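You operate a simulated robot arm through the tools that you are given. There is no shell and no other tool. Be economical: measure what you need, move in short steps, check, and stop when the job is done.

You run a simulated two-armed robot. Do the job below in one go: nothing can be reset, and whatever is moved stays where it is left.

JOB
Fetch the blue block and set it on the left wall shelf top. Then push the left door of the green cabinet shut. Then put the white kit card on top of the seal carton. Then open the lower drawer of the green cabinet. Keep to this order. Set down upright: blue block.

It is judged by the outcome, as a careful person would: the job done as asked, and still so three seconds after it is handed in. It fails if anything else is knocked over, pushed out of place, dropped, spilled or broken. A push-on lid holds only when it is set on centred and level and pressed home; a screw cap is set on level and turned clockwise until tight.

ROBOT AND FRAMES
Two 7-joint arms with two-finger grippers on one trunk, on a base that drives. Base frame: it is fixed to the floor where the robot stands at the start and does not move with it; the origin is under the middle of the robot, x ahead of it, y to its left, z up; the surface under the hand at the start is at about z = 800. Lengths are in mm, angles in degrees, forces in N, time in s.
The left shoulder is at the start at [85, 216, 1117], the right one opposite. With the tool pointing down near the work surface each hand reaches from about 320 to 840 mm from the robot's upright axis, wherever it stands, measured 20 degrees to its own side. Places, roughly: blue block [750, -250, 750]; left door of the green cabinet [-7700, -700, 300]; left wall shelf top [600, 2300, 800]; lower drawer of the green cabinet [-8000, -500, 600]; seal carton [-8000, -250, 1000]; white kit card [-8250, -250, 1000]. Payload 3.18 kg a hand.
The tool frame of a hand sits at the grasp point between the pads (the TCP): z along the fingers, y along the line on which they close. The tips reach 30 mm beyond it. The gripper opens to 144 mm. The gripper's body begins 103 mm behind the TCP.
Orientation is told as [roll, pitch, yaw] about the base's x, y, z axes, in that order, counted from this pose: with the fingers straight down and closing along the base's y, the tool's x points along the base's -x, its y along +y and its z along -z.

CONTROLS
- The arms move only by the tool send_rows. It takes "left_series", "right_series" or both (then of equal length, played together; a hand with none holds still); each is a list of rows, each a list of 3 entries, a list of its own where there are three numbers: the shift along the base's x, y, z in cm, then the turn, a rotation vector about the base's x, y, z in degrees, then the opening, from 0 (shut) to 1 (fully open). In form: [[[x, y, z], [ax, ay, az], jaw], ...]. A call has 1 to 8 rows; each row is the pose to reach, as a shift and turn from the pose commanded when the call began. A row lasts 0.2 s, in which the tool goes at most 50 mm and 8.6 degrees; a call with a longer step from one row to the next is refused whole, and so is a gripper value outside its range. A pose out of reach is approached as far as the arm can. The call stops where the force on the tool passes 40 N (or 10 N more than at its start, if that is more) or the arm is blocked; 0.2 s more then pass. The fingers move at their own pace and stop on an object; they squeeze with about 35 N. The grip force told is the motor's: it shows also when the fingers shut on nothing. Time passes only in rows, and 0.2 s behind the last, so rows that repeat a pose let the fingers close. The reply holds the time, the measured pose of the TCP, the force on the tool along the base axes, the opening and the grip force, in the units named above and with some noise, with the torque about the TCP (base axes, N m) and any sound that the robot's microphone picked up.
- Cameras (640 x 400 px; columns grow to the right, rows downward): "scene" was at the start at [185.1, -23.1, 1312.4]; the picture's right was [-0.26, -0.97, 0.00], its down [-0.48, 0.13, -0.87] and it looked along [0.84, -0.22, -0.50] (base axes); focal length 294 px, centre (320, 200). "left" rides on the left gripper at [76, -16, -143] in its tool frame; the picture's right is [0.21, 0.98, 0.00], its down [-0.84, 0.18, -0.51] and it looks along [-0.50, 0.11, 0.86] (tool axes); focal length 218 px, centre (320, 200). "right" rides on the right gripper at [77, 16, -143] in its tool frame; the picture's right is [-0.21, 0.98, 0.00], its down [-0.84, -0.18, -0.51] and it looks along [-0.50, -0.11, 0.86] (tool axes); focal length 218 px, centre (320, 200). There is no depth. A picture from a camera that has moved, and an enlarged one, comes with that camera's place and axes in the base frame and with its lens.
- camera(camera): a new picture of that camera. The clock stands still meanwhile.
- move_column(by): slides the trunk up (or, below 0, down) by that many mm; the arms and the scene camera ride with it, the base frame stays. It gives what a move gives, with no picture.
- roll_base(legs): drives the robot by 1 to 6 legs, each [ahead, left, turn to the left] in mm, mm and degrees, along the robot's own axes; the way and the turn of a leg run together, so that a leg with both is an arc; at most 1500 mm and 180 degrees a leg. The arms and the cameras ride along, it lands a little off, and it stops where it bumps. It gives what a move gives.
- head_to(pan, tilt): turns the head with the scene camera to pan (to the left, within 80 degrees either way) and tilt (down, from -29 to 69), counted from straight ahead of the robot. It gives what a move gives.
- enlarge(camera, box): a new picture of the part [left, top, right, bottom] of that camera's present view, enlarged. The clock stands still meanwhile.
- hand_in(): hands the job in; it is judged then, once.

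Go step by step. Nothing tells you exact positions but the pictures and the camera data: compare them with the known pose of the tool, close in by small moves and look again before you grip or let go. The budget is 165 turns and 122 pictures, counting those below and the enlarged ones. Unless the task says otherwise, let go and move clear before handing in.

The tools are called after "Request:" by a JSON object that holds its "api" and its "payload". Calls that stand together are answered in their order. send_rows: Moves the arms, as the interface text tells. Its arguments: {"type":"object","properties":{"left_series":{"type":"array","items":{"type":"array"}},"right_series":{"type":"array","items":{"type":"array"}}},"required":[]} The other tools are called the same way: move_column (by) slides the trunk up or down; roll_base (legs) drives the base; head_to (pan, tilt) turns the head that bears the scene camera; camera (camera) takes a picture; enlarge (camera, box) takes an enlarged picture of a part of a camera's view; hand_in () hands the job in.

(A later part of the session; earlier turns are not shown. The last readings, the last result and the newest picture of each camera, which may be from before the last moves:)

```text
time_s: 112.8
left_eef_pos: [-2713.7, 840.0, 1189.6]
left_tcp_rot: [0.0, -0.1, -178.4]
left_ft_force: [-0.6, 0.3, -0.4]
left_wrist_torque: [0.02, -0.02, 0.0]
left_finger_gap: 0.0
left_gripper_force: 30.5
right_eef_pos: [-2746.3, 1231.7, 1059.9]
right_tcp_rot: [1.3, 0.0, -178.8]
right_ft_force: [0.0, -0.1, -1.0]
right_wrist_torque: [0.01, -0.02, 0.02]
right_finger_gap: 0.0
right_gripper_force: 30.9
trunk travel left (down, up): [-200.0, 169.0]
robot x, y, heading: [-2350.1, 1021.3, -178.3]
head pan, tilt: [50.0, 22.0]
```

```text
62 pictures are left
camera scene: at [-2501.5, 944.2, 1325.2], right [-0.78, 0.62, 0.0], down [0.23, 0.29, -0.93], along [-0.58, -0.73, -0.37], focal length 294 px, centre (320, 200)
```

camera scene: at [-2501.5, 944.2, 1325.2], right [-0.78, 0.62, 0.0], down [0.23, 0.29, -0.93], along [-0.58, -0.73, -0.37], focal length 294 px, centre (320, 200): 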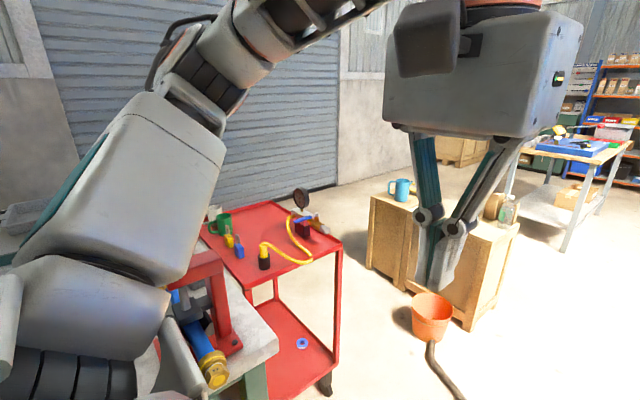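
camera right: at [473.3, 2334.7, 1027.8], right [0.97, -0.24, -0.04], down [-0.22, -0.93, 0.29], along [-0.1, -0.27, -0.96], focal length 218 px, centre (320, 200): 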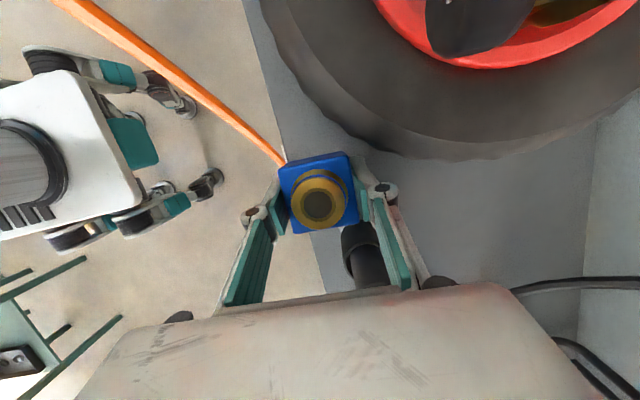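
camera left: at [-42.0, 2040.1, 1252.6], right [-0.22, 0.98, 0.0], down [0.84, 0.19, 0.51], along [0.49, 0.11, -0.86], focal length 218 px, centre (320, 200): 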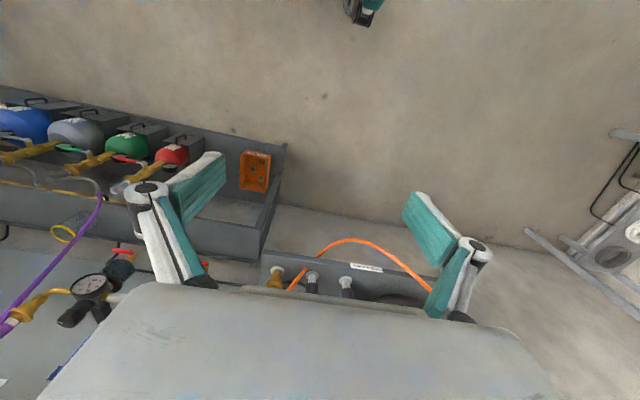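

Going round the left leaves too narrow a gap between the red cart and the pot. The hose looks like a flat, fixed floor line, so I'll drive slowly over it and see whether the base bumps.

Request:
{"api": "roll_base", "payload": {"legs": [[700, 0, -1], [300, 0, 0]]}}

Request:
{"api": "head_to", "payload": {"pan": 0, "tilt": 50}}

Request:
{"api": "camera", "payload": {"camera": "scene"}}

```text
time_s: 118.2
left_eef_pos: [-3705.2, 835.1, 1188.8]
left_tcp_rot: [-0.2, 0.1, -179.6]
left_ft_force: [-1.1, -1.2, -0.3]
left_wrist_torque: [0.01, -0.03, 0.02]
left_finger_gap: 0.2
left_gripper_force: 30.4
right_eef_pos: [-3731.0, 1229.0, 1059.2]
right_tcp_rot: [1.4, 0.1, 180.0]
right_ft_force: [-0.3, -0.6, 0.0]
right_wrist_torque: [-0.01, -0.03, -0.01]
right_finger_gap: 0.0
right_gripper_force: 30.9
trunk travel left (down, up): [-200.0, 169.0]
robot x, y, heading: [-3339.1, 1006.7, -179.6]
head pan, tilt: [50.0, 22.0]
```

```text
time_s: 119.4
left_eef_pos: [-3704.9, 835.2, 1190.2]
left_tcp_rot: [-0.1, 0.0, -179.6]
left_ft_force: [-0.1, -0.2, 0.4]
left_wrist_torque: [-0.02, 0.0, 0.0]
left_finger_gap: 0.3
left_gripper_force: 30.5
right_eef_pos: [-3730.0, 1227.8, 1059.3]
right_tcp_rot: [1.4, 0.0, 180.0]
right_ft_force: [-0.1, 0.6, 0.5]
right_wrist_torque: [-0.01, 0.04, -0.02]
right_finger_gap: 0.1
right_gripper_force: 30.3
trunk travel left (down, up): [-200.0, 169.0]
robot x, y, heading: [-3337.7, 1008.2, -179.9]
head pan, tilt: [0.0, 50.0]
```

```text
61 pictures are left
camera scene: at [-3509.0, 1006.0, 1282.9], right [-0.01, 1.0, 0.0], down [0.77, 0.01, -0.64], along [-0.64, 0.0, -0.77], focal length 294 px, centre (320, 200)
```

scene: 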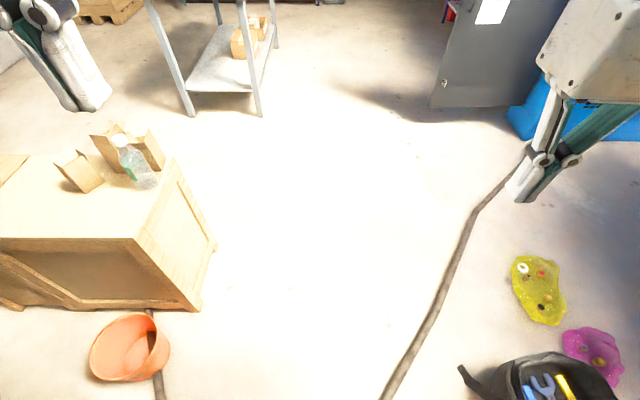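

The base passes over the hose without bumping and the hose hasn't moved. I continue to x≈−5300.

Request:
{"api": "roll_base", "payload": {"legs": [[1400, 0, 0], [500, 0, 0]]}}

Request:
{"api": "head_to", "payload": {"pan": 15, "tilt": 18}}

Request:
{"api": "camera", "payload": {"camera": "scene"}}

```text
time_s: 128.8
left_eef_pos: [-5584.9, 834.8, 1189.5]
left_tcp_rot: [-0.1, -0.2, 179.9]
left_ft_force: [-0.9, -0.4, 0.8]
left_wrist_torque: [-0.01, -0.03, -0.01]
left_finger_gap: 0.0
left_gripper_force: 30.9
right_eef_pos: [-5606.0, 1228.3, 1060.9]
right_tcp_rot: [1.4, -0.1, 179.5]
right_ft_force: [0.0, 0.6, -1.8]
right_wrist_torque: [-0.01, -0.03, 0.01]
right_finger_gap: 0.1
right_gripper_force: 30.6
trunk travel left (down, up): [-200.0, 169.0]
robot x, y, heading: [-5217.0, 1003.8, 180.0]
head pan, tilt: [0.0, 50.0]
```

```text
time_s: 129.8
left_eef_pos: [-5584.6, 833.5, 1188.9]
left_tcp_rot: [0.0, 0.0, 179.9]
left_ft_force: [-0.6, -0.2, 0.4]
left_wrist_torque: [-0.01, -0.02, -0.01]
left_finger_gap: 0.0
left_gripper_force: 30.7
right_eef_pos: [-5605.6, 1227.1, 1060.1]
right_tcp_rot: [1.4, 0.0, 179.4]
right_ft_force: [-0.3, -0.2, 0.2]
right_wrist_torque: [0.01, -0.02, 0.02]
right_finger_gap: 0.1
right_gripper_force: 30.9
trunk travel left (down, up): [-200.0, 169.0]
robot x, y, heading: [-5215.7, 1000.9, 179.7]
head pan, tilt: [15.0, 18.0]
```

```text
60 pictures are left
camera scene: at [-5400.4, 979.5, 1331.6], right [-0.26, 0.97, 0.0], down [0.3, 0.08, -0.95], along [-0.92, -0.24, -0.31], focal length 294 px, centre (320, 200)
```

scene: 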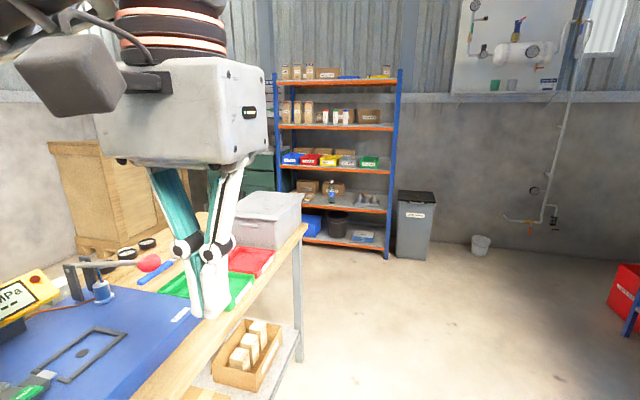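

Request:
{"api": "roll_base", "payload": {"legs": [[1400, 0, 0], [400, 0, 0]]}}

Request:
{"api": "head_to", "payload": {"pan": 60, "tilt": 25}}

Request:
{"api": "camera", "payload": {"camera": "scene"}}

```text
time_s: 138.8
left_eef_pos: [-7376.9, 861.1, 1189.7]
left_tcp_rot: [-0.1, 0.0, 178.8]
left_ft_force: [0.5, 0.2, 0.2]
left_wrist_torque: [0.02, 0.0, 0.01]
left_finger_gap: 0.0
left_gripper_force: 30.6
right_eef_pos: [-7390.4, 1255.5, 1060.4]
right_tcp_rot: [1.4, 0.0, 178.3]
right_ft_force: [0.1, -0.3, 0.8]
right_wrist_torque: [0.02, 0.0, 0.01]
right_finger_gap: 0.2
right_gripper_force: 30.7
trunk travel left (down, up): [-200.0, 169.0]
robot x, y, heading: [-7004.7, 1023.7, 178.6]
head pan, tilt: [15.0, 18.0]
```

```text
time_s: 139.9
left_eef_pos: [-7376.6, 861.0, 1189.7]
left_tcp_rot: [0.0, -0.1, 178.8]
left_ft_force: [0.2, 0.1, -0.3]
left_wrist_torque: [0.01, -0.04, -0.01]
left_finger_gap: 0.0
left_gripper_force: 30.6
right_eef_pos: [-7390.9, 1254.9, 1060.0]
right_tcp_rot: [1.4, 0.0, 178.4]
right_ft_force: [-0.2, 0.3, -0.4]
right_wrist_torque: [-0.01, 0.0, 0.02]
right_finger_gap: 0.2
right_gripper_force: 30.4
trunk travel left (down, up): [-200.0, 169.0]
robot x, y, heading: [-7007.0, 1022.4, 178.9]
head pan, tilt: [60.0, 25.0]
```

```text
59 pictures are left
camera scene: at [-7146.5, 947.0, 1320.4], right [-0.85, 0.52, 0.0], down [0.22, 0.36, -0.91], along [-0.47, -0.77, -0.42], focal length 294 px, centre (320, 200)
```

scene: 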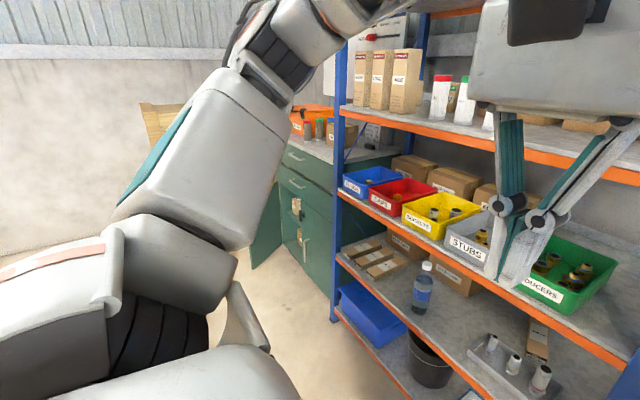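

Request:
{"api": "roll_base", "payload": {"legs": [[60, 0, 1.1], [0, 1100, 0]]}}

Request:
{"api": "head_to", "payload": {"pan": 25, "tilt": 35}}

Request:
{"api": "camera", "payload": {"camera": "scene"}}

```text
time_s: 150.3
left_eef_pos: [-7435.7, -225.8, 1190.2]
left_tcp_rot: [-0.1, 0.0, 179.8]
left_ft_force: [0.2, 1.6, -0.5]
left_wrist_torque: [0.03, -0.01, -0.03]
left_finger_gap: 0.0
left_gripper_force: 30.7
right_eef_pos: [-7456.9, 166.7, 1060.1]
right_tcp_rot: [1.4, 0.0, 179.4]
right_ft_force: [0.4, 1.0, 0.0]
right_wrist_torque: [0.01, 0.0, 0.0]
right_finger_gap: 0.0
right_gripper_force: 30.4
trunk travel left (down, up): [-200.0, 169.0]
robot x, y, heading: [-7067.7, -56.9, 180.0]
head pan, tilt: [60.0, 25.0]
```

```text
time_s: 151.3
left_eef_pos: [-7435.3, -225.7, 1189.9]
left_tcp_rot: [0.0, -0.1, 179.8]
left_ft_force: [0.5, 0.1, -0.4]
left_wrist_torque: [-0.01, 0.02, -0.02]
left_finger_gap: 0.0
left_gripper_force: 31.0
right_eef_pos: [-7456.8, 167.4, 1059.9]
right_tcp_rot: [1.4, 0.0, 179.5]
right_ft_force: [-0.2, 0.0, 0.5]
right_wrist_torque: [-0.01, 0.01, -0.03]
right_finger_gap: 0.1
right_gripper_force: 30.6
trunk travel left (down, up): [-200.0, 169.0]
robot x, y, heading: [-7068.7, -56.7, 179.8]
head pan, tilt: [25.0, 35.0]
```

```text
58 pictures are left
camera scene: at [-7240.7, -94.3, 1304.7], right [-0.42, 0.91, 0.0], down [0.52, 0.24, -0.82], along [-0.74, -0.34, -0.57], focal length 294 px, centre (320, 200)
```

scene: 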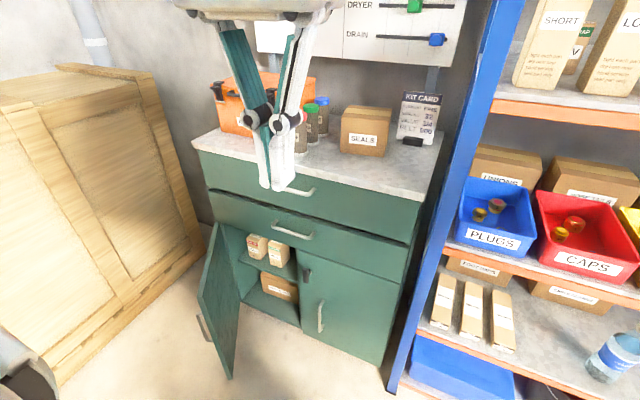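

Request:
{"api": "enlarge", "payload": {"camera": "scene", "box": [190, 70, 470, 240]}}

Request:
{"api": "enlarge", "payload": {"camera": "scene", "box": [180, 200, 420, 390]}}

```text
2.29 times, centred on (330, 155) of scene
camera zoom: at [-7240.7, -94.3, 1304.7], right [-0.42, 0.91, 0.0], down [0.52, 0.24, -0.82], along [-0.74, -0.34, -0.57], focal length 672 px, centre (297, 303)
```

zoom: 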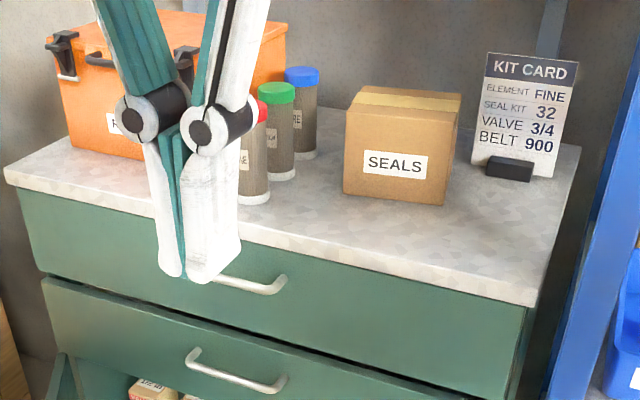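

```text
2.11 times, centred on (300, 295) of scene
camera zoom: at [-7240.7, -94.3, 1304.7], right [-0.42, 0.91, 0.0], down [0.52, 0.24, -0.82], along [-0.74, -0.34, -0.57], focal length 619 px, centre (362, 0)
```

zoom: 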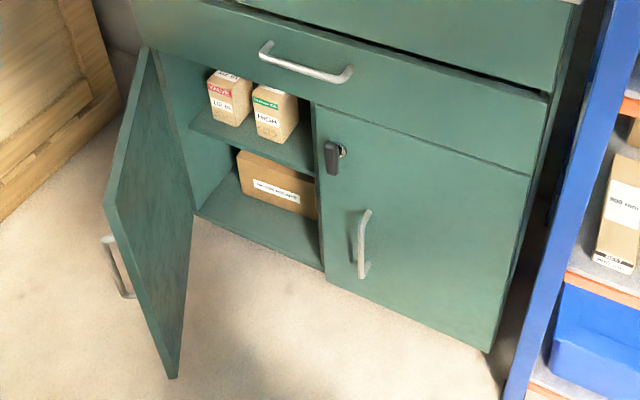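

The cabinet front is at x≈−7895, y −870…−110, top z≈890. The left door is open about 57°, with its tip near (−7580, −650) and its top at z≈579. I'll shift left, lower the trunk, and push the door with closed, forward-slanted left fingers.

Request:
{"api": "roll_base", "payload": {"legs": [[0, 290, 0], [30, 0, 0]]}}

Request:
{"api": "move_column", "payload": {"by": -190}}

Request:
{"api": "send_rows", "payload": {"left_series": [[[1, -3, -4], [0, 8, 0], 0], [[1, -6, -8], [0, 16, 0], 0], [[1, -9, -12], [0, 24, 0], 0], [[1, -12, -16], [0, 32, 0], 0], [[1, -15, -20], [0, 40, 0], 0], [[1, -18, -24], [0, 45, 0], 0], [[1, -21, -27], [0, 45, 0], 0], [[1, -24, -30], [0, 45, 0], 0]]}}

Request:
{"api": "head_to", "payload": {"pan": 25, "tilt": 50}}

Request:
{"api": "camera", "payload": {"camera": "scene"}}

```text
time_s: 154.9
left_eef_pos: [-7466.6, -518.2, 1190.4]
left_tcp_rot: [0.1, 0.0, -180.1]
left_ft_force: [-0.5, 0.3, 0.7]
left_wrist_torque: [0.0, -0.04, 0.02]
left_finger_gap: 0.2
left_gripper_force: 31.2
right_eef_pos: [-7489.3, -124.4, 1059.6]
right_tcp_rot: [1.5, 0.0, 179.6]
right_ft_force: [-0.6, -0.2, 0.1]
right_wrist_torque: [-0.01, -0.03, -0.03]
right_finger_gap: 0.1
right_gripper_force: 30.5
trunk travel left (down, up): [-200.0, 169.0]
robot x, y, heading: [-7099.7, -346.5, 179.9]
head pan, tilt: [25.0, 35.0]
```

```text
time_s: 156.2
left_eef_pos: [-7483.0, -518.7, 1052.1]
left_tcp_rot: [-0.4, 2.6, -179.7]
left_ft_force: [-11.4, -6.2, -5.6]
left_wrist_torque: [0.98, -1.33, -0.24]
left_finger_gap: 0.0
left_gripper_force: 30.7
right_eef_pos: [-7494.1, -125.2, 922.5]
right_tcp_rot: [1.4, 2.6, 179.6]
right_ft_force: [0.1, 0.2, -0.7]
right_wrist_torque: [-0.03, -0.03, 0.02]
right_finger_gap: 0.0
right_gripper_force: 31.3
trunk travel left (down, up): [-77.0, 293.0]
robot x, y, heading: [-7098.8, -349.8, 180.1]
head pan, tilt: [25.0, 35.0]
stopped: the force on the tool passed its limit at 80 N (the readings are from after the stop); the commanded pose is now the measured one
```

```text
refused: row 1 steps farther than a row can; nothing moved
```

```text
time_s: 157.0
left_eef_pos: [-7478.3, -517.8, 1055.3]
left_tcp_rot: [-0.3, 1.9, -180.0]
left_ft_force: [-29.6, -41.6, -54.7]
left_wrist_torque: [4.86, -0.02, -2.6]
left_finger_gap: 0.1
left_gripper_force: 31.0
right_eef_pos: [-7492.1, -125.1, 926.2]
right_tcp_rot: [1.4, 2.1, 179.5]
right_ft_force: [-0.3, 0.1, 0.6]
right_wrist_torque: [0.0, -0.04, -0.01]
right_finger_gap: 0.0
right_gripper_force: 30.6
trunk travel left (down, up): [-77.0, 293.0]
robot x, y, heading: [-7095.7, -347.8, 179.8]
head pan, tilt: [25.0, 50.0]
```

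```text
55 pictures are left
camera scene: at [-7399.6, -387.1, 1158.1], right [-0.44, 0.9, 0.0], down [0.51, 0.25, -0.82], along [-0.74, -0.36, -0.57], focal length 294 px, centre (320, 200)
```

scene: 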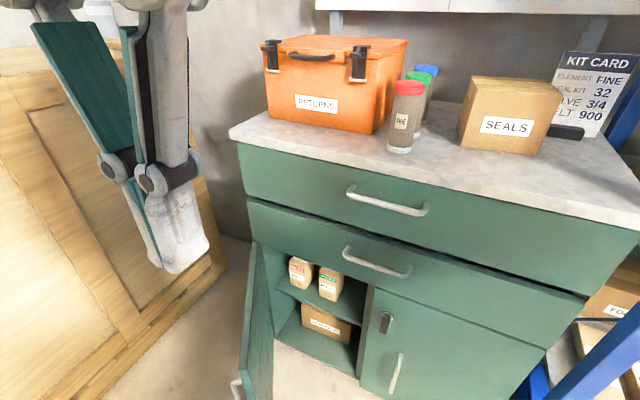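

The trunk stopped on an unexpected force at the left hand. I'll raise it again and look around before doing anything else.

Request:
{"api": "move_column", "payload": {"by": 60}}

Request:
{"api": "camera", "payload": {"camera": "scene"}}

Request:
{"api": "camera", "payload": {"camera": "left"}}

```text
time_s: 158.0
left_eef_pos: [-7480.4, -517.7, 1115.5]
left_tcp_rot: [-0.4, 2.3, -179.9]
left_ft_force: [-0.1, 0.9, -0.1]
left_wrist_torque: [-0.01, -0.09, 0.0]
left_finger_gap: 0.0
left_gripper_force: 30.6
right_eef_pos: [-7494.5, -124.7, 985.0]
right_tcp_rot: [1.4, 2.3, 179.6]
right_ft_force: [-0.2, -0.4, -0.5]
right_wrist_torque: [-0.01, -0.06, -0.02]
right_finger_gap: 0.0
right_gripper_force: 31.3
trunk travel left (down, up): [-137.0, 233.0]
robot x, y, heading: [-7098.1, -346.3, 180.0]
head pan, tilt: [25.0, 50.0]
```

```text
54 pictures are left
camera scene: at [-7325.6, -380.8, 1211.4], right [-0.42, 0.91, 0.0], down [0.7, 0.32, -0.64], along [-0.58, -0.27, -0.77], focal length 294 px, centre (320, 200)
```

scene: 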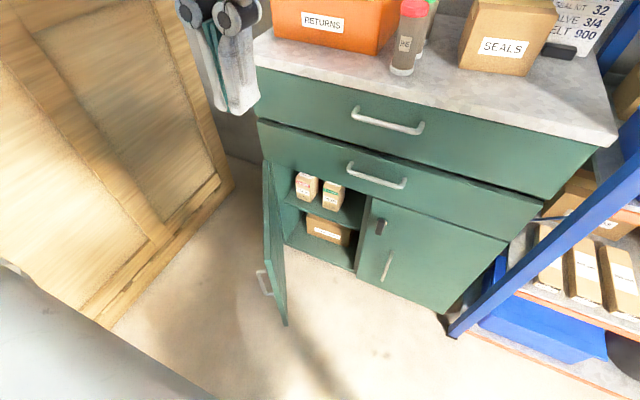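

```text
53 pictures are left
camera left: at [-7408.3, -501.6, 1260.9], right [0.21, -0.98, 0.0], down [-0.86, -0.19, 0.47], along [-0.46, -0.1, -0.88], focal length 218 px, centre (320, 200)
```

left: 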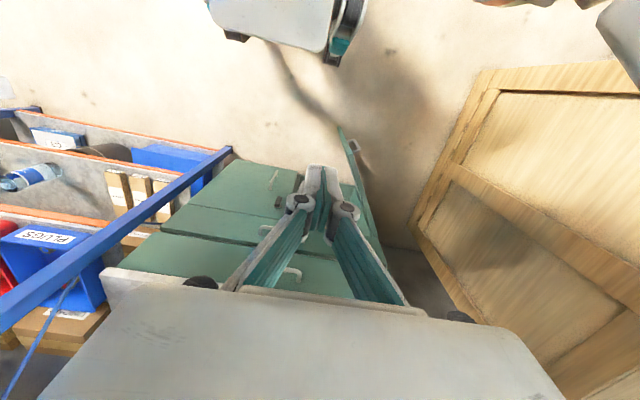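

Request:
{"api": "head_to", "payload": {"pan": 80, "tilt": 40}}

Request:
{"api": "camera", "payload": {"camera": "scene"}}

Request:
{"api": "head_to", "payload": {"pan": -80, "tilt": 40}}

Request:
{"api": "camera", "payload": {"camera": "scene"}}

```text
time_s: 159.2
left_eef_pos: [-7478.9, -518.8, 1116.3]
left_tcp_rot: [-0.4, 2.1, -179.8]
left_ft_force: [0.2, -0.2, 0.2]
left_wrist_torque: [0.0, -0.02, -0.01]
left_finger_gap: 0.1
left_gripper_force: 30.9
right_eef_pos: [-7492.6, -124.6, 987.5]
right_tcp_rot: [1.4, 2.1, 179.5]
right_ft_force: [0.5, 0.2, -0.1]
right_wrist_torque: [-0.01, -0.03, -0.02]
right_finger_gap: 0.0
right_gripper_force: 31.0
trunk travel left (down, up): [-137.0, 233.0]
robot x, y, heading: [-7098.4, -347.2, 180.1]
head pan, tilt: [80.0, 40.0]
```

```text
52 pictures are left
camera scene: at [-7268.9, -432.0, 1226.2], right [-0.98, 0.17, 0.0], down [0.11, 0.63, -0.77], along [-0.13, -0.75, -0.64], focal length 294 px, centre (320, 200)
```

scene: 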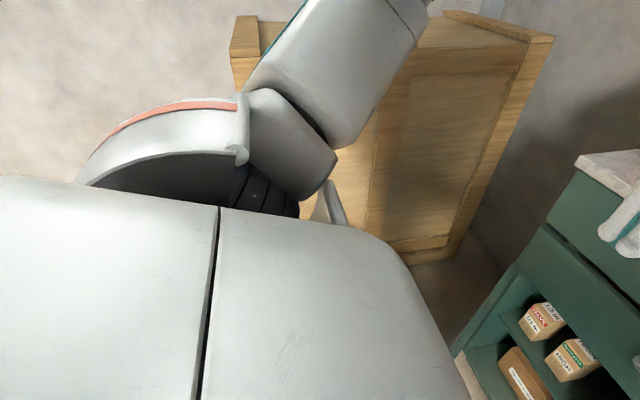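

```text
time_s: 161.7
left_eef_pos: [-7478.1, -518.5, 1117.2]
left_tcp_rot: [-0.4, 2.1, -179.9]
left_ft_force: [0.2, -0.3, -0.5]
left_wrist_torque: [0.0, -0.03, 0.01]
left_finger_gap: 0.0
left_gripper_force: 30.8
right_eef_pos: [-7492.4, -126.1, 986.7]
right_tcp_rot: [1.4, 2.1, 179.6]
right_ft_force: [-0.1, 0.2, -0.5]
right_wrist_torque: [0.04, 0.0, 0.0]
right_finger_gap: 0.0
right_gripper_force: 30.6
trunk travel left (down, up): [-137.0, 233.0]
robot x, y, heading: [-7097.9, -348.4, 179.9]
head pan, tilt: [-80.0, 40.0]
```

```text
51 pictures are left
camera scene: at [-7268.8, -264.6, 1226.2], right [0.98, 0.17, 0.0], down [0.11, -0.63, -0.77], along [-0.13, 0.75, -0.64], focal length 294 px, centre (320, 200)
```

scene: 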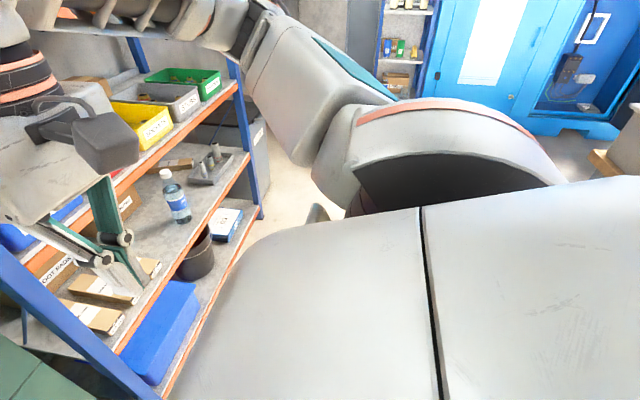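

The forces match the head pressing on the tucked left hand (its camera mast sits right beside the head). I'll move the left hand out toward the door's outer side, tilting it forward, before lowering the trunk.

Request:
{"api": "send_rows", "payload": {"left_series": [[[-1.2, -3.5, -1.2], [0, 5.4, 0], 0], [[-2.4, -7, -2.4], [0, 10.8, 0], 0], [[-3.6, -10.5, -3.6], [0, 16.2, 0], 0], [[-4.8, -14, -5], [0, 21.6, 0], 0], [[-6, -17.5, -6.4], [0, 27, 0], 0], [[-7.2, -21, -7.8], [0, 32.4, 0], 0], [[-8, -25, -9], [0, 37.8, 0], 0], [[-8, -29, -10], [0, 43, 0], 0]]}}

Request:
{"api": "move_column", "payload": {"by": -130}}

Request:
{"api": "head_to", "payload": {"pan": 25, "tilt": 45}}

Request:
{"api": "camera", "payload": {"camera": "scene"}}

```text
time_s: 163.5
left_eef_pos: [-7557.3, -807.6, 1017.1]
left_tcp_rot: [-0.3, -41.1, 180.1]
left_ft_force: [-0.1, -0.1, -0.2]
left_wrist_torque: [-0.05, -0.03, 0.01]
left_finger_gap: 0.0
left_gripper_force: 30.4
right_eef_pos: [-7492.4, -125.5, 986.8]
right_tcp_rot: [1.4, 2.0, 179.5]
right_ft_force: [0.5, 0.3, -0.1]
right_wrist_torque: [-0.03, 0.04, 0.04]
right_finger_gap: 0.1
right_gripper_force: 30.3
trunk travel left (down, up): [-137.0, 233.0]
robot x, y, heading: [-7101.2, -346.0, 179.7]
head pan, tilt: [-80.0, 40.0]
```

```text
time_s: 165.1
left_eef_pos: [-7581.6, -808.9, 775.6]
left_tcp_rot: [-0.5, -20.6, -179.9]
left_ft_force: [-0.1, -0.1, 0.7]
left_wrist_torque: [0.01, -0.01, -0.04]
left_finger_gap: 0.1
left_gripper_force: 30.7
right_eef_pos: [-7491.8, -124.5, 858.5]
right_tcp_rot: [1.4, 2.0, 179.6]
right_ft_force: [0.6, 1.1, 0.4]
right_wrist_torque: [-0.01, 0.02, -0.01]
right_finger_gap: 0.0
right_gripper_force: 30.8
trunk travel left (down, up): [-7.0, 363.0]
robot x, y, heading: [-7093.7, -353.6, 179.9]
head pan, tilt: [-80.0, 40.0]
```

```text
time_s: 166.9
left_eef_pos: [-7582.7, -807.9, 775.0]
left_tcp_rot: [-0.5, -20.5, -179.9]
left_ft_force: [0.8, 0.8, 0.4]
left_wrist_torque: [0.02, 0.03, -0.02]
left_finger_gap: 0.0
left_gripper_force: 30.3
right_eef_pos: [-7493.1, -125.4, 857.1]
right_tcp_rot: [1.4, 2.0, 179.6]
right_ft_force: [0.2, 0.3, 1.0]
right_wrist_torque: [-0.01, -0.01, 0.0]
right_finger_gap: 0.0
right_gripper_force: 30.9
trunk travel left (down, up): [-7.0, 363.0]
robot x, y, heading: [-7100.4, -348.5, 179.8]
head pan, tilt: [25.0, 45.0]
```

```text
50 pictures are left
camera scene: at [-7455.4, -382.5, 1051.5], right [-0.42, 0.91, 0.0], down [0.64, 0.3, -0.71], along [-0.64, -0.3, -0.71], focal length 294 px, centre (320, 200)
```

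scene: 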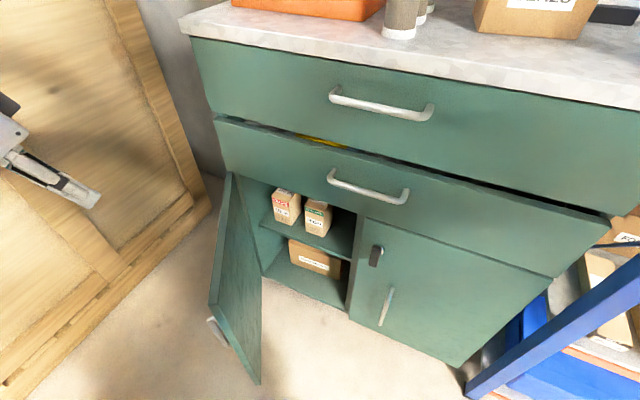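

The trunk leans forward as it lowers, which explains the head contact. The door hinge is near (−7860, −806) and its tip near (−7582, −637). I'll bring the left fingers down outside the door.

Request:
{"api": "send_rows", "payload": {"left_series": [[[0.5, 0.5, -3.2], [0, 3, 0], 0], [[1, 1, -6.4], [0, 6, 0], 0], [[1.5, 1.5, -9.6], [0, 9, 0], 0], [[2, 2, -12.8], [0, 12, 0], 0], [[2, 2, -16], [0, 15, 0], 0], [[2, 2, -19.2], [0, 18, 0], 0], [[2, 2, -22.4], [0, 21, 0], 0], [[2, 2, -25.5], [0, 24, 0], 0]]}}

Request:
{"api": "camera", "payload": {"camera": "scene"}}

```text
time_s: 168.7
left_eef_pos: [-7556.3, -812.4, 533.4]
left_tcp_rot: [-0.8, -44.5, -180.1]
left_ft_force: [0.0, -0.2, -0.1]
left_wrist_torque: [-0.02, -0.01, -0.02]
left_finger_gap: 0.0
left_gripper_force: 30.4
left hand out of reach, approached as far as the arm can: row 1, 2, 3, 4, 5, 6, 7, 8
right_eef_pos: [-7493.4, -125.1, 857.4]
right_tcp_rot: [1.5, 2.1, 179.7]
right_ft_force: [0.2, 0.3, -0.5]
right_wrist_torque: [0.05, -0.04, -0.03]
right_finger_gap: 0.0
right_gripper_force: 30.1
trunk travel left (down, up): [-7.0, 363.0]
robot x, y, heading: [-7097.1, -349.5, 180.0]
head pan, tilt: [25.0, 45.0]
```

```text
49 pictures are left
camera scene: at [-7456.1, -382.7, 1051.4], right [-0.42, 0.91, 0.0], down [0.64, 0.3, -0.71], along [-0.64, -0.3, -0.71], focal length 294 px, centre (320, 200)
```

scene: 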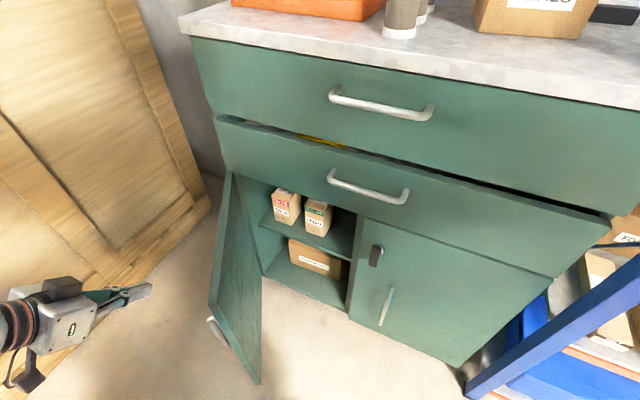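

Request:
{"api": "send_rows", "payload": {"left_series": [[[-2, 4, 0], [0, 0, 0], 0], [[-4, 8, -0.5], [0, 0, 0], 0], [[-5.8, 12, -1], [0, 0, 0], 0], [[-6.5, 15, -1], [0, 0, 0], 0], [[-8.5, 18, -1], [0, 0, 0], 0], [[-11, 20.7, -1], [0, 0, 0], 0], [[-14.5, 23.5, -1], [0, 0, 0], 0], [[-18.5, 26, -1], [0, 0, 0], 0]]}}

Request:
{"api": "camera", "payload": {"camera": "scene"}}

```text
time_s: 170.7
left_eef_pos: [-7742.1, -832.4, 564.7]
left_tcp_rot: [-23.3, -26.5, -109.3]
left_ft_force: [-0.1, 0.1, -1.4]
left_wrist_torque: [0.02, 0.02, -0.03]
left_finger_gap: 0.1
left_gripper_force: 30.6
left hand out of reach, approached as far as the arm can: row 1, 2, 3, 4, 5, 6, 7, 8
right_eef_pos: [-7491.3, -125.4, 856.1]
right_tcp_rot: [1.2, 2.1, 179.6]
right_ft_force: [-0.4, -1.5, 0.4]
right_wrist_torque: [0.11, 0.04, 0.02]
right_finger_gap: 0.2
right_gripper_force: 30.6
trunk travel left (down, up): [-7.0, 363.0]
robot x, y, heading: [-7099.8, -345.7, 179.9]
head pan, tilt: [25.0, 45.0]
stopped in row 8 (left hand): the arm was blocked; the commanded pose is now the measured one
```

```text
48 pictures are left
camera scene: at [-7455.2, -383.1, 1051.7], right [-0.42, 0.91, 0.0], down [0.64, 0.3, -0.71], along [-0.64, -0.3, -0.71], focal length 294 px, centre (320, 200)
```

scene: 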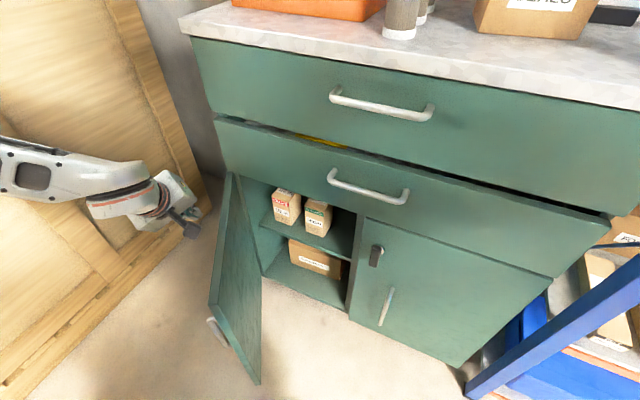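

Standing this close, the left arm folds too tightly. I'll raise and re-square the hand, then shift the base right so the push stays in comfortable reach.

Request:
{"api": "send_rows", "payload": {"left_series": [[[1.5, 0, 2.5], [-3.1, 0, -7.1], 0], [[3, 0, 5], [-6.2, 0, -14.2], 0], [[4.5, 0, 7.5], [-9.2, 0, -21.3], 0], [[6, 0, 10], [-12.3, 0, -28.4], 0], [[7.5, 0, 12.5], [-15.4, 0, -35.5], 0], [[9, 0, 15], [-18.5, 0, -42.6], 0], [[10.5, 0, 17.5], [-21.6, 0, -49.8], 0], [[12, 0, 20], [-24.6, 0, -56.9], 0]]}}

Request:
{"api": "roll_base", "payload": {"legs": [[0, -240, 0]]}}

Request:
{"api": "camera", "payload": {"camera": "scene"}}

```text
time_s: 172.5
left_eef_pos: [-7635.6, -847.7, 772.2]
left_tcp_rot: [-0.4, -40.3, 180.1]
left_ft_force: [0.5, -0.3, 0.0]
left_wrist_torque: [0.0, -0.02, -0.01]
left_finger_gap: 0.0
left_gripper_force: 30.4
left hand out of reach, approached as far as the arm can: row 1, 5, 6, 7, 8
right_eef_pos: [-7493.1, -124.8, 857.5]
right_tcp_rot: [1.4, 2.1, 179.6]
right_ft_force: [0.0, 0.4, -0.3]
right_wrist_torque: [-0.02, 0.02, -0.01]
right_finger_gap: 0.0
right_gripper_force: 31.0
trunk travel left (down, up): [-7.0, 363.0]
robot x, y, heading: [-7095.3, -349.8, 180.3]
head pan, tilt: [25.0, 45.0]
```

```text
time_s: 175.2
left_eef_pos: [-7635.1, -611.7, 770.5]
left_tcp_rot: [-0.4, -40.4, -180.0]
left_ft_force: [-0.5, -0.5, -0.1]
left_wrist_torque: [0.03, -0.03, 0.01]
left_finger_gap: 0.0
left_gripper_force: 30.4
right_eef_pos: [-7491.6, 112.7, 856.9]
right_tcp_rot: [1.4, 2.1, 179.6]
right_ft_force: [-0.6, -0.7, 0.7]
right_wrist_torque: [-0.01, -0.01, -0.02]
right_finger_gap: 0.1
right_gripper_force: 30.7
trunk travel left (down, up): [-7.0, 363.0]
robot x, y, heading: [-7099.0, -113.6, 180.0]
head pan, tilt: [25.0, 45.0]
```

```text
47 pictures are left
camera scene: at [-7455.4, -146.0, 1051.5], right [-0.42, 0.91, 0.0], down [0.64, 0.3, -0.71], along [-0.64, -0.3, -0.71], focal length 294 px, centre (320, 200)
```

scene: 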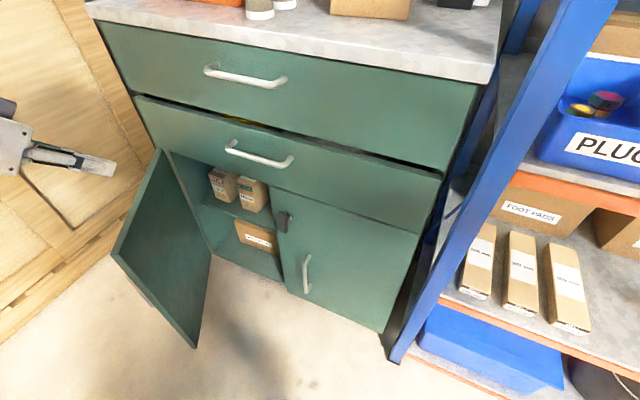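

Request:
{"api": "send_rows", "payload": {"left_series": [[[1, -4, 0], [0, 0, 0], 0], [[2, -8, 0], [0, 0, 0], 0], [[3, -12, -1], [0, 0, 0], 0], [[4, -16, -2.5], [0, 0, 0], 0], [[5, -18.5, -6], [0, 0, 0], 0], [[5.5, -19, -10], [0, 0, 0], 0], [[5.5, -19, -14], [0, 0, 0], 0], [[5.5, -19, -18], [0, 0, 0], 0]]}}

Request:
{"api": "send_rows", "payload": {"left_series": [[[0, 0, -3.5], [0, 0, 0], 0], [[0, 0, -7], [0, 0, 0], 0], [[0, 0, -7], [0, 0, 0], 0]]}}

Request:
{"api": "camera", "payload": {"camera": "scene"}}

```text
time_s: 177.0
left_eef_pos: [-7579.0, -803.4, 589.3]
left_tcp_rot: [-0.5, -40.4, 180.0]
left_ft_force: [-0.3, 0.8, -1.4]
left_wrist_torque: [-0.01, 0.04, 0.0]
left_finger_gap: 0.2
left_gripper_force: 30.9
left hand out of reach, approached as far as the arm can: row 2, 3
right_eef_pos: [-7493.0, 112.0, 857.1]
right_tcp_rot: [1.3, 2.2, 179.6]
right_ft_force: [-0.4, 0.2, 0.4]
right_wrist_torque: [-0.01, 0.0, -0.03]
right_finger_gap: 0.0
right_gripper_force: 30.3
trunk travel left (down, up): [-7.0, 363.0]
robot x, y, heading: [-7098.5, -111.1, 179.9]
head pan, tilt: [25.0, 45.0]
```

```text
time_s: 177.8
left_eef_pos: [-7580.1, -800.5, 519.6]
left_tcp_rot: [-0.4, -40.4, -180.0]
left_ft_force: [0.5, -0.2, 0.1]
left_wrist_torque: [-0.02, -0.02, 0.0]
left_finger_gap: 0.0
left_gripper_force: 31.2
right_eef_pos: [-7492.2, 110.8, 856.8]
right_tcp_rot: [1.4, 2.1, 179.7]
right_ft_force: [-0.5, 0.0, -0.4]
right_wrist_torque: [0.03, 0.01, 0.0]
right_finger_gap: 0.0
right_gripper_force: 31.0
trunk travel left (down, up): [-7.0, 363.0]
robot x, y, heading: [-7096.9, -108.8, 180.0]
head pan, tilt: [25.0, 45.0]
```

```text
46 pictures are left
camera scene: at [-7455.4, -146.1, 1051.6], right [-0.42, 0.91, 0.0], down [0.64, 0.3, -0.71], along [-0.64, -0.3, -0.71], focal length 294 px, centre (320, 200)
```

scene: 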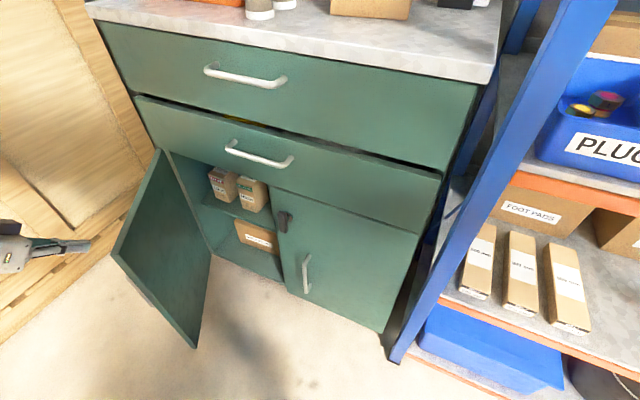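

Request:
{"api": "send_rows", "payload": {"left_series": [[[-1.5, 4, 0], [0, 0, 0], 0], [[-3, 8, 0], [0, 0, 0], 0], [[-3.5, 11, 0], [0, 0, 0], 0], [[-4.5, 14, 0], [0, 0, 0], 0], [[-6.5, 17.5, 0], [0, 0, 0], 0], [[-9, 20.5, 0], [0, 0, 0], 0], [[-12.5, 23.3, 0], [0, 0, 0], 0], [[-16.5, 25.5, 0], [0, 0, 0], 0]]}}

Request:
{"api": "camera", "payload": {"camera": "scene"}}

```text
time_s: 179.6
left_eef_pos: [-7735.2, -579.9, 550.7]
left_tcp_rot: [-0.9, -39.8, -179.8]
left_ft_force: [0.6, 0.3, 0.6]
left_wrist_torque: [-0.02, 0.0, -0.03]
left_finger_gap: 0.0
left_gripper_force: 30.9
left hand out of reach, approached as far as the arm can: row 6, 7, 8
right_eef_pos: [-7492.5, 110.1, 858.1]
right_tcp_rot: [1.4, 2.1, 179.6]
right_ft_force: [0.9, 0.1, -0.1]
right_wrist_torque: [0.02, 0.02, -0.04]
right_finger_gap: 0.0
right_gripper_force: 30.4
trunk travel left (down, up): [-7.0, 363.0]
robot x, y, heading: [-7100.4, -113.9, 180.2]
head pan, tilt: [25.0, 45.0]
```

```text
45 pictures are left
camera scene: at [-7454.8, -146.7, 1051.8], right [-0.42, 0.91, 0.0], down [0.64, 0.3, -0.71], along [-0.64, -0.3, -0.71], focal length 294 px, centre (320, 200)
```

scene: 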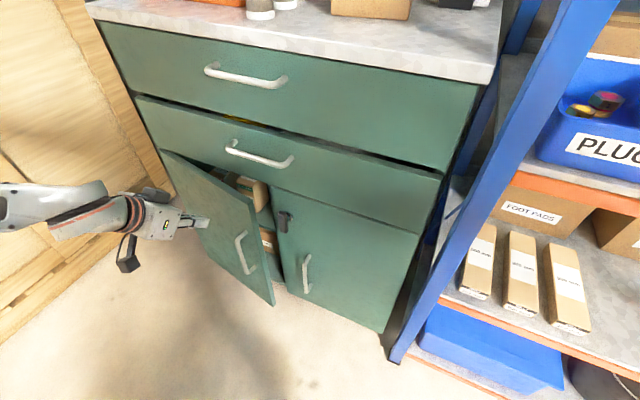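

The door is nearly shut. A final straight push toward −x.

Request:
{"api": "send_rows", "payload": {"left_series": [[[-3, 1, 0], [0, 0, 0], 0], [[-6, 2, 0], [0, 0, 0], 0], [[-8.5, 3, 0], [0, 0, 0], 0], [[-10.5, 3, 0], [0, 0, 0], 0], [[-11.5, 3, 0], [0, 0, 0], 0], [[-12.5, 3, 0], [0, 0, 0], 0]]}}

Request:
{"api": "camera", "payload": {"camera": "scene"}}

```text
time_s: 180.9
left_eef_pos: [-7847.8, -551.8, 545.4]
left_tcp_rot: [-0.7, -39.6, -179.5]
left_ft_force: [10.1, 1.2, 5.1]
left_wrist_torque: [-0.01, 0.06, -0.07]
left_finger_gap: 6.1
left_gripper_force: 30.2
right_eef_pos: [-7493.4, 111.2, 856.7]
right_tcp_rot: [1.5, 2.0, 179.9]
right_ft_force: [-0.6, 0.1, -0.2]
right_wrist_torque: [0.02, -0.02, -0.01]
right_finger_gap: 0.1
right_gripper_force: 31.2
trunk travel left (down, up): [-7.0, 363.0]
robot x, y, heading: [-7094.7, -114.4, -179.9]
head pan, tilt: [25.0, 45.0]
stopped in row 6 (left hand): the force on the tool passed its limit at 51 N (the readings are from after the stop); the commanded pose is now the measured one
```

```text
44 pictures are left
camera scene: at [-7454.1, -146.9, 1051.7], right [-0.42, 0.91, 0.0], down [0.64, 0.3, -0.71], along [-0.64, -0.3, -0.71], focal length 294 px, centre (320, 200)
```

scene: 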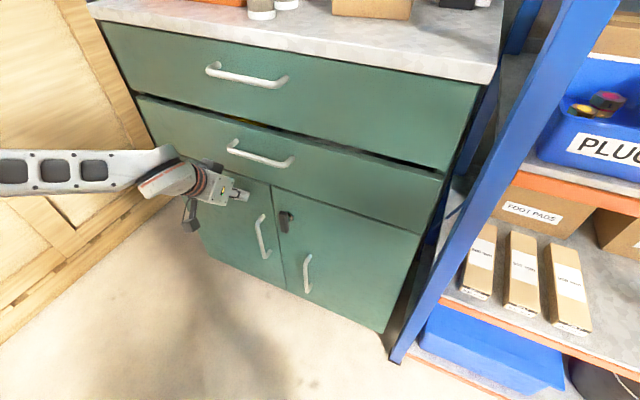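

Request:
{"api": "send_rows", "payload": {"left_series": [[[4, 0, 0], [0, 0, 0], 0], [[8, 0, 0.5], [0, 0, 0], 0], [[12, 0, 3], [0, 0, 0], 0], [[14, 0, 7], [0, 0, 0], 0], [[16, 0, 11], [0, 0, 0], 0], [[18, 0, 15], [0, 0, 0], 0], [[20, 0, 19], [0, 0, 0], 0], [[20, 0, 23], [0, 0, 0], 0]]}}

Request:
{"api": "camera", "payload": {"camera": "scene"}}

```text
time_s: 182.7
left_eef_pos: [-7669.9, -568.5, 782.1]
left_tcp_rot: [-0.8, -39.6, -179.7]
left_ft_force: [0.3, 0.8, -0.5]
left_wrist_torque: [0.0, -0.01, 0.0]
left_finger_gap: 0.0
left_gripper_force: 30.2
left hand out of reach, approached as far as the arm can: row 6, 7, 8
right_eef_pos: [-7491.9, 111.3, 857.1]
right_tcp_rot: [1.4, 2.1, 179.7]
right_ft_force: [0.4, 1.4, 0.9]
right_wrist_torque: [0.02, 0.03, -0.01]
right_finger_gap: 0.0
right_gripper_force: 31.0
trunk travel left (down, up): [-7.0, 363.0]
robot x, y, heading: [-7093.5, -108.2, -179.9]
head pan, tilt: [25.0, 45.0]
```

```text
43 pictures are left
camera scene: at [-7454.4, -146.1, 1051.8], right [-0.42, 0.91, 0.0], down [0.64, 0.3, -0.71], along [-0.64, -0.3, -0.71], focal length 294 px, centre (320, 200)
```

scene: 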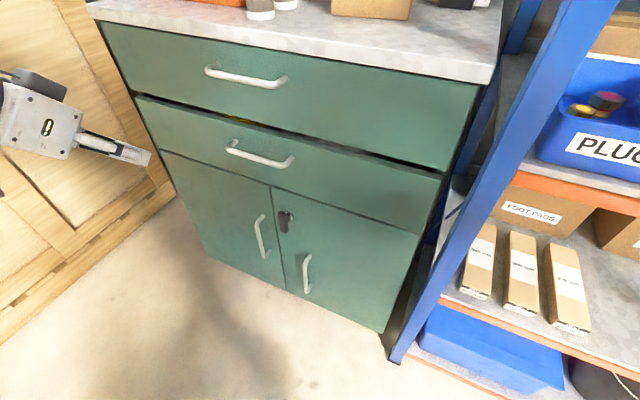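

The left door is shut flush. Now I raise the trunk and look at the card and carton.

Request:
{"api": "move_column", "payload": {"by": 250}}

Request:
{"api": "send_rows", "payload": {"left_series": [[[1, 0, 1], [0, -8, 0], 0], [[2, 0, 2], [0, -16, 0], 0], [[3, 0, 3], [0, -24, 0], 0], [[4, 0, 4], [0, -32, 0], 0], [[5, 0, 5], [0, -39, 0], 0], [[5, 0, 5], [0, -39, 0], 0]]}}

Request:
{"api": "head_to", "payload": {"pan": 8, "tilt": 30}}

Request:
{"api": "camera", "payload": {"camera": "scene"}}

```text
time_s: 185.3
left_eef_pos: [-7671.5, -568.6, 1030.2]
left_tcp_rot: [-0.7, -39.6, -179.6]
left_ft_force: [-0.3, -0.1, 0.5]
left_wrist_torque: [0.01, 0.01, 0.0]
left_finger_gap: 0.2
left_gripper_force: 31.0
right_eef_pos: [-7493.2, 110.8, 1106.2]
right_tcp_rot: [1.5, 2.1, 179.7]
right_ft_force: [0.7, -0.2, 0.0]
right_wrist_torque: [-0.03, -0.04, -0.03]
right_finger_gap: 0.0
right_gripper_force: 31.0
trunk travel left (down, up): [-257.0, 113.0]
robot x, y, heading: [-7096.4, -111.2, -179.8]
head pan, tilt: [25.0, 45.0]
```

```text
time_s: 186.7
left_eef_pos: [-7640.8, -568.9, 1061.5]
left_tcp_rot: [-0.5, -15.8, -179.6]
left_ft_force: [0.7, 0.0, -0.2]
left_wrist_torque: [0.01, -0.03, -0.02]
left_finger_gap: 0.0
left_gripper_force: 30.8
left hand out of reach, approached as far as the arm can: row 4, 5, 6
right_eef_pos: [-7492.0, 111.4, 1107.5]
right_tcp_rot: [1.4, 2.1, 179.7]
right_ft_force: [-1.0, 0.5, -0.4]
right_wrist_torque: [-0.02, -0.01, 0.02]
right_finger_gap: 0.3
right_gripper_force: 31.1
trunk travel left (down, up): [-257.0, 113.0]
robot x, y, heading: [-7093.9, -111.1, -180.1]
head pan, tilt: [25.0, 45.0]
```

```text
time_s: 187.5
left_eef_pos: [-7640.9, -568.6, 1060.9]
left_tcp_rot: [-0.4, -15.8, -179.7]
left_ft_force: [-0.6, 0.0, 1.8]
left_wrist_torque: [0.04, 0.0, 0.01]
left_finger_gap: 0.0
left_gripper_force: 31.1
right_eef_pos: [-7492.7, 110.5, 1107.4]
right_tcp_rot: [1.3, 2.2, 179.7]
right_ft_force: [0.6, -0.8, 0.3]
right_wrist_torque: [0.02, -0.01, 0.02]
right_finger_gap: 0.0
right_gripper_force: 30.4
trunk travel left (down, up): [-257.0, 113.0]
robot x, y, heading: [-7096.0, -110.9, -179.9]
head pan, tilt: [8.0, 30.0]
```

```text
42 pictures are left
camera scene: at [-7243.7, -124.8, 1371.2], right [-0.14, 0.99, 0.0], down [0.5, 0.07, -0.87], along [-0.86, -0.12, -0.5], focal length 294 px, centre (320, 200)
```

scene: 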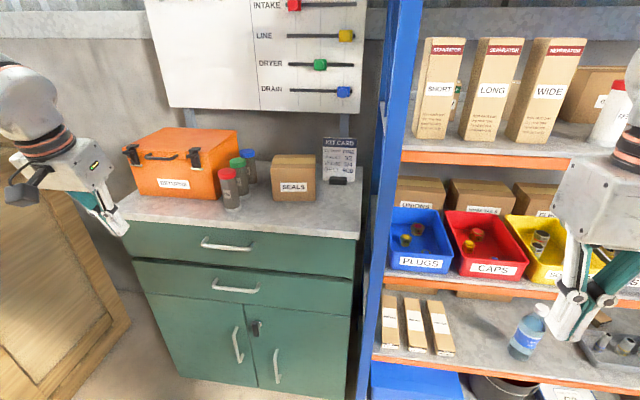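

Card stands near (−8222, −187) with the carton at about (−8050, −325). I'll use the left hand turned 90° to pinch the card from above front-to-back. First I tuck both hands, then drive closer.

Request:
{"api": "send_rows", "payload": {"left_series": [[[2, 2.5, 1.5], [0, -3, 0], 0], [[4, 5, 3], [0, -6, 0], 0], [[6, 7.5, 4.5], [0, -9, 0], 0], [[8, 10, 6], [0, -12, 0], 0], [[10, 12.5, 7.5], [0, -15.6, 0], 0], [[12, 15, 9], [0, -15.6, 0], 0], [[12, 15, 9], [0, -15.6, 0], 0.3]], "right_series": [[[2, 0, 0], [0, 0, 0], 0], [[4, 0, 0], [0, 0, 0], 0], [[6, 0, 0], [0, 0, 0], 0], [[8, 0, 0], [0, 0, 0], 0], [[8, 0, 0], [0, 0, 0], 0], [[8, 0, 0], [0, 0, 0], 0], [[8, 0, 0], [0, 0, 0], 0]]}}

Request:
{"api": "send_rows", "payload": {"left_series": [[[0, 0, 0], [0, 0, 8.5], 0.3], [[0, 0, 0], [0, 0, 17], 0.3], [[0, 0, 0], [0, 0, 25.5], 0.3], [[0, 0, 0], [0, 0, 34], 0.3], [[0, 0, 0], [0, 0, 42.5], 0.3], [[0, 0, 0], [0, 0, 51], 0.3], [[0, 0, 0], [0, 0, 59.5], 0.3], [[0, 0, 0], [0, 0, 68], 0.3]]}}

Request:
{"api": "send_rows", "payload": {"left_series": [[[0, 0, 0], [0, 0, 8.5], 0.3], [[0, 0, 0], [0, 0, 17], 0.3], [[0, 0, 0], [0, 0, 21.7], 0.3], [[0, 0, 0], [0, 0, 21.7], 0.3]]}}

Request:
{"api": "roll_base", "payload": {"legs": [[350, 0, 0]]}}

Request:
{"api": "camera", "payload": {"camera": "scene"}}

```text
time_s: 189.1
left_eef_pos: [-7522.4, -417.7, 1152.8]
left_tcp_rot: [-0.3, 0.0, -179.8]
left_ft_force: [0.1, 0.3, 0.2]
left_wrist_torque: [-0.02, -0.01, 0.03]
left_finger_gap: 43.0
left_gripper_force: 0.0
right_eef_pos: [-7413.2, 110.4, 1106.7]
right_tcp_rot: [1.4, 2.3, 179.7]
right_ft_force: [-0.1, -0.6, 0.0]
right_wrist_torque: [0.03, -0.01, 0.01]
right_finger_gap: 0.0
right_gripper_force: 30.9
trunk travel left (down, up): [-257.0, 113.0]
robot x, y, heading: [-7096.2, -111.5, -179.8]
head pan, tilt: [8.0, 30.0]
```

```text
time_s: 190.9
left_eef_pos: [-7520.1, -418.0, 1152.2]
left_tcp_rot: [-0.4, -0.1, -111.4]
left_ft_force: [0.2, 0.1, -0.3]
left_wrist_torque: [0.0, 0.0, -0.02]
left_finger_gap: 43.2
left_gripper_force: 0.0
right_eef_pos: [-7413.0, 111.0, 1108.1]
right_tcp_rot: [1.4, 2.0, 179.7]
right_ft_force: [-0.4, 0.1, -0.1]
right_wrist_torque: [0.01, -0.02, 0.01]
right_finger_gap: 0.0
right_gripper_force: 30.8
trunk travel left (down, up): [-257.0, 113.0]
robot x, y, heading: [-7098.1, -112.6, -179.8]
head pan, tilt: [8.0, 30.0]
```

```text
time_s: 191.9
left_eef_pos: [-7520.4, -418.1, 1152.6]
left_tcp_rot: [-0.4, -0.1, -89.9]
left_ft_force: [-1.0, 0.8, -0.1]
left_wrist_torque: [-0.02, 0.0, 0.01]
left_finger_gap: 43.1
left_gripper_force: 0.0
right_eef_pos: [-7413.4, 109.8, 1108.0]
right_tcp_rot: [1.4, 2.0, 179.9]
right_ft_force: [0.4, 0.6, -1.7]
right_wrist_torque: [0.0, 0.0, 0.04]
right_finger_gap: 0.2
right_gripper_force: 30.3
trunk travel left (down, up): [-257.0, 113.0]
robot x, y, heading: [-7098.3, -111.5, -179.8]
head pan, tilt: [8.0, 30.0]
```

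```text
time_s: 194.1
left_eef_pos: [-7863.5, -418.2, 1151.6]
left_tcp_rot: [-0.4, -0.1, -90.1]
left_ft_force: [-0.8, -0.4, -0.7]
left_wrist_torque: [-0.01, -0.05, -0.01]
left_finger_gap: 43.1
left_gripper_force: 0.1
right_eef_pos: [-7756.0, 110.7, 1108.1]
right_tcp_rot: [1.4, 2.1, 179.7]
right_ft_force: [0.2, 0.3, -0.8]
right_wrist_torque: [0.02, -0.01, 0.03]
right_finger_gap: 0.1
right_gripper_force: 30.9
trunk travel left (down, up): [-257.0, 113.0]
robot x, y, heading: [-7441.7, -109.8, -179.7]
head pan, tilt: [8.0, 30.0]
```

```text
41 pictures are left
camera scene: at [-7588.1, -124.9, 1371.2], right [-0.14, 0.99, 0.0], down [0.5, 0.07, -0.87], along [-0.86, -0.12, -0.5], focal length 294 px, centre (320, 200)
```

scene: 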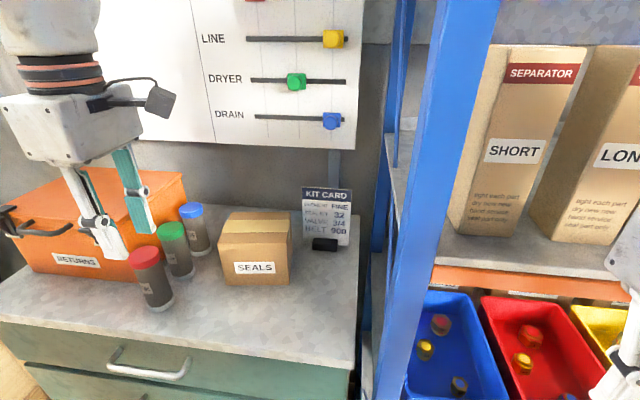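

Request:
{"api": "enlarge", "payload": {"camera": "scene", "box": [200, 160, 380, 300]}}

Request:
{"api": "camera", "payload": {"camera": "left"}}

```text
2.86 times, centred on (290, 230) of scene
camera zoom: at [-7588.1, -124.9, 1371.2], right [-0.14, 0.99, 0.0], down [0.5, 0.07, -0.87], along [-0.86, -0.12, -0.5], focal length 840 px, centre (406, 114)
```

zoom: 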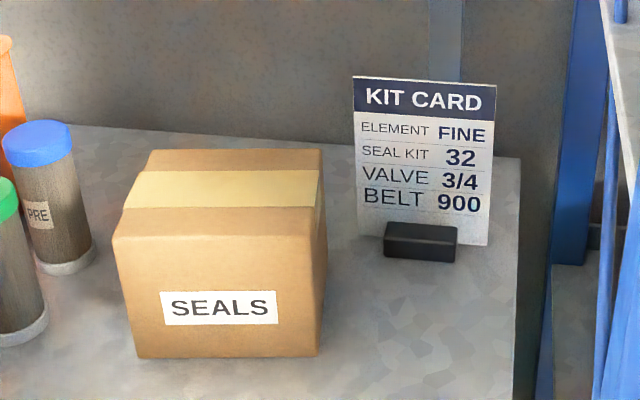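

```text
39 pictures are left
camera left: at [-7879.2, -339.8, 1294.8], right [0.98, 0.21, -0.01], down [0.18, -0.84, 0.51], along [0.1, -0.5, -0.86], focal length 218 px, centre (320, 200)
```

left: 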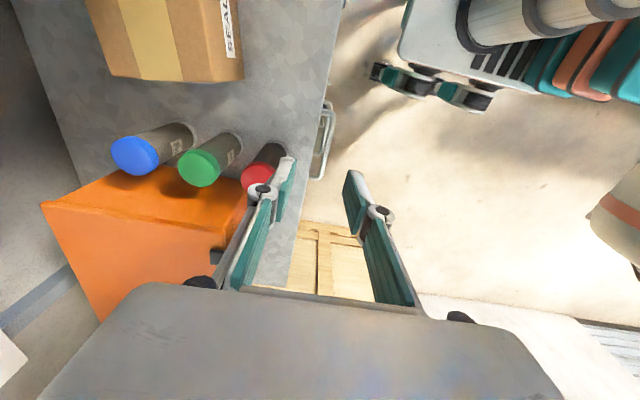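

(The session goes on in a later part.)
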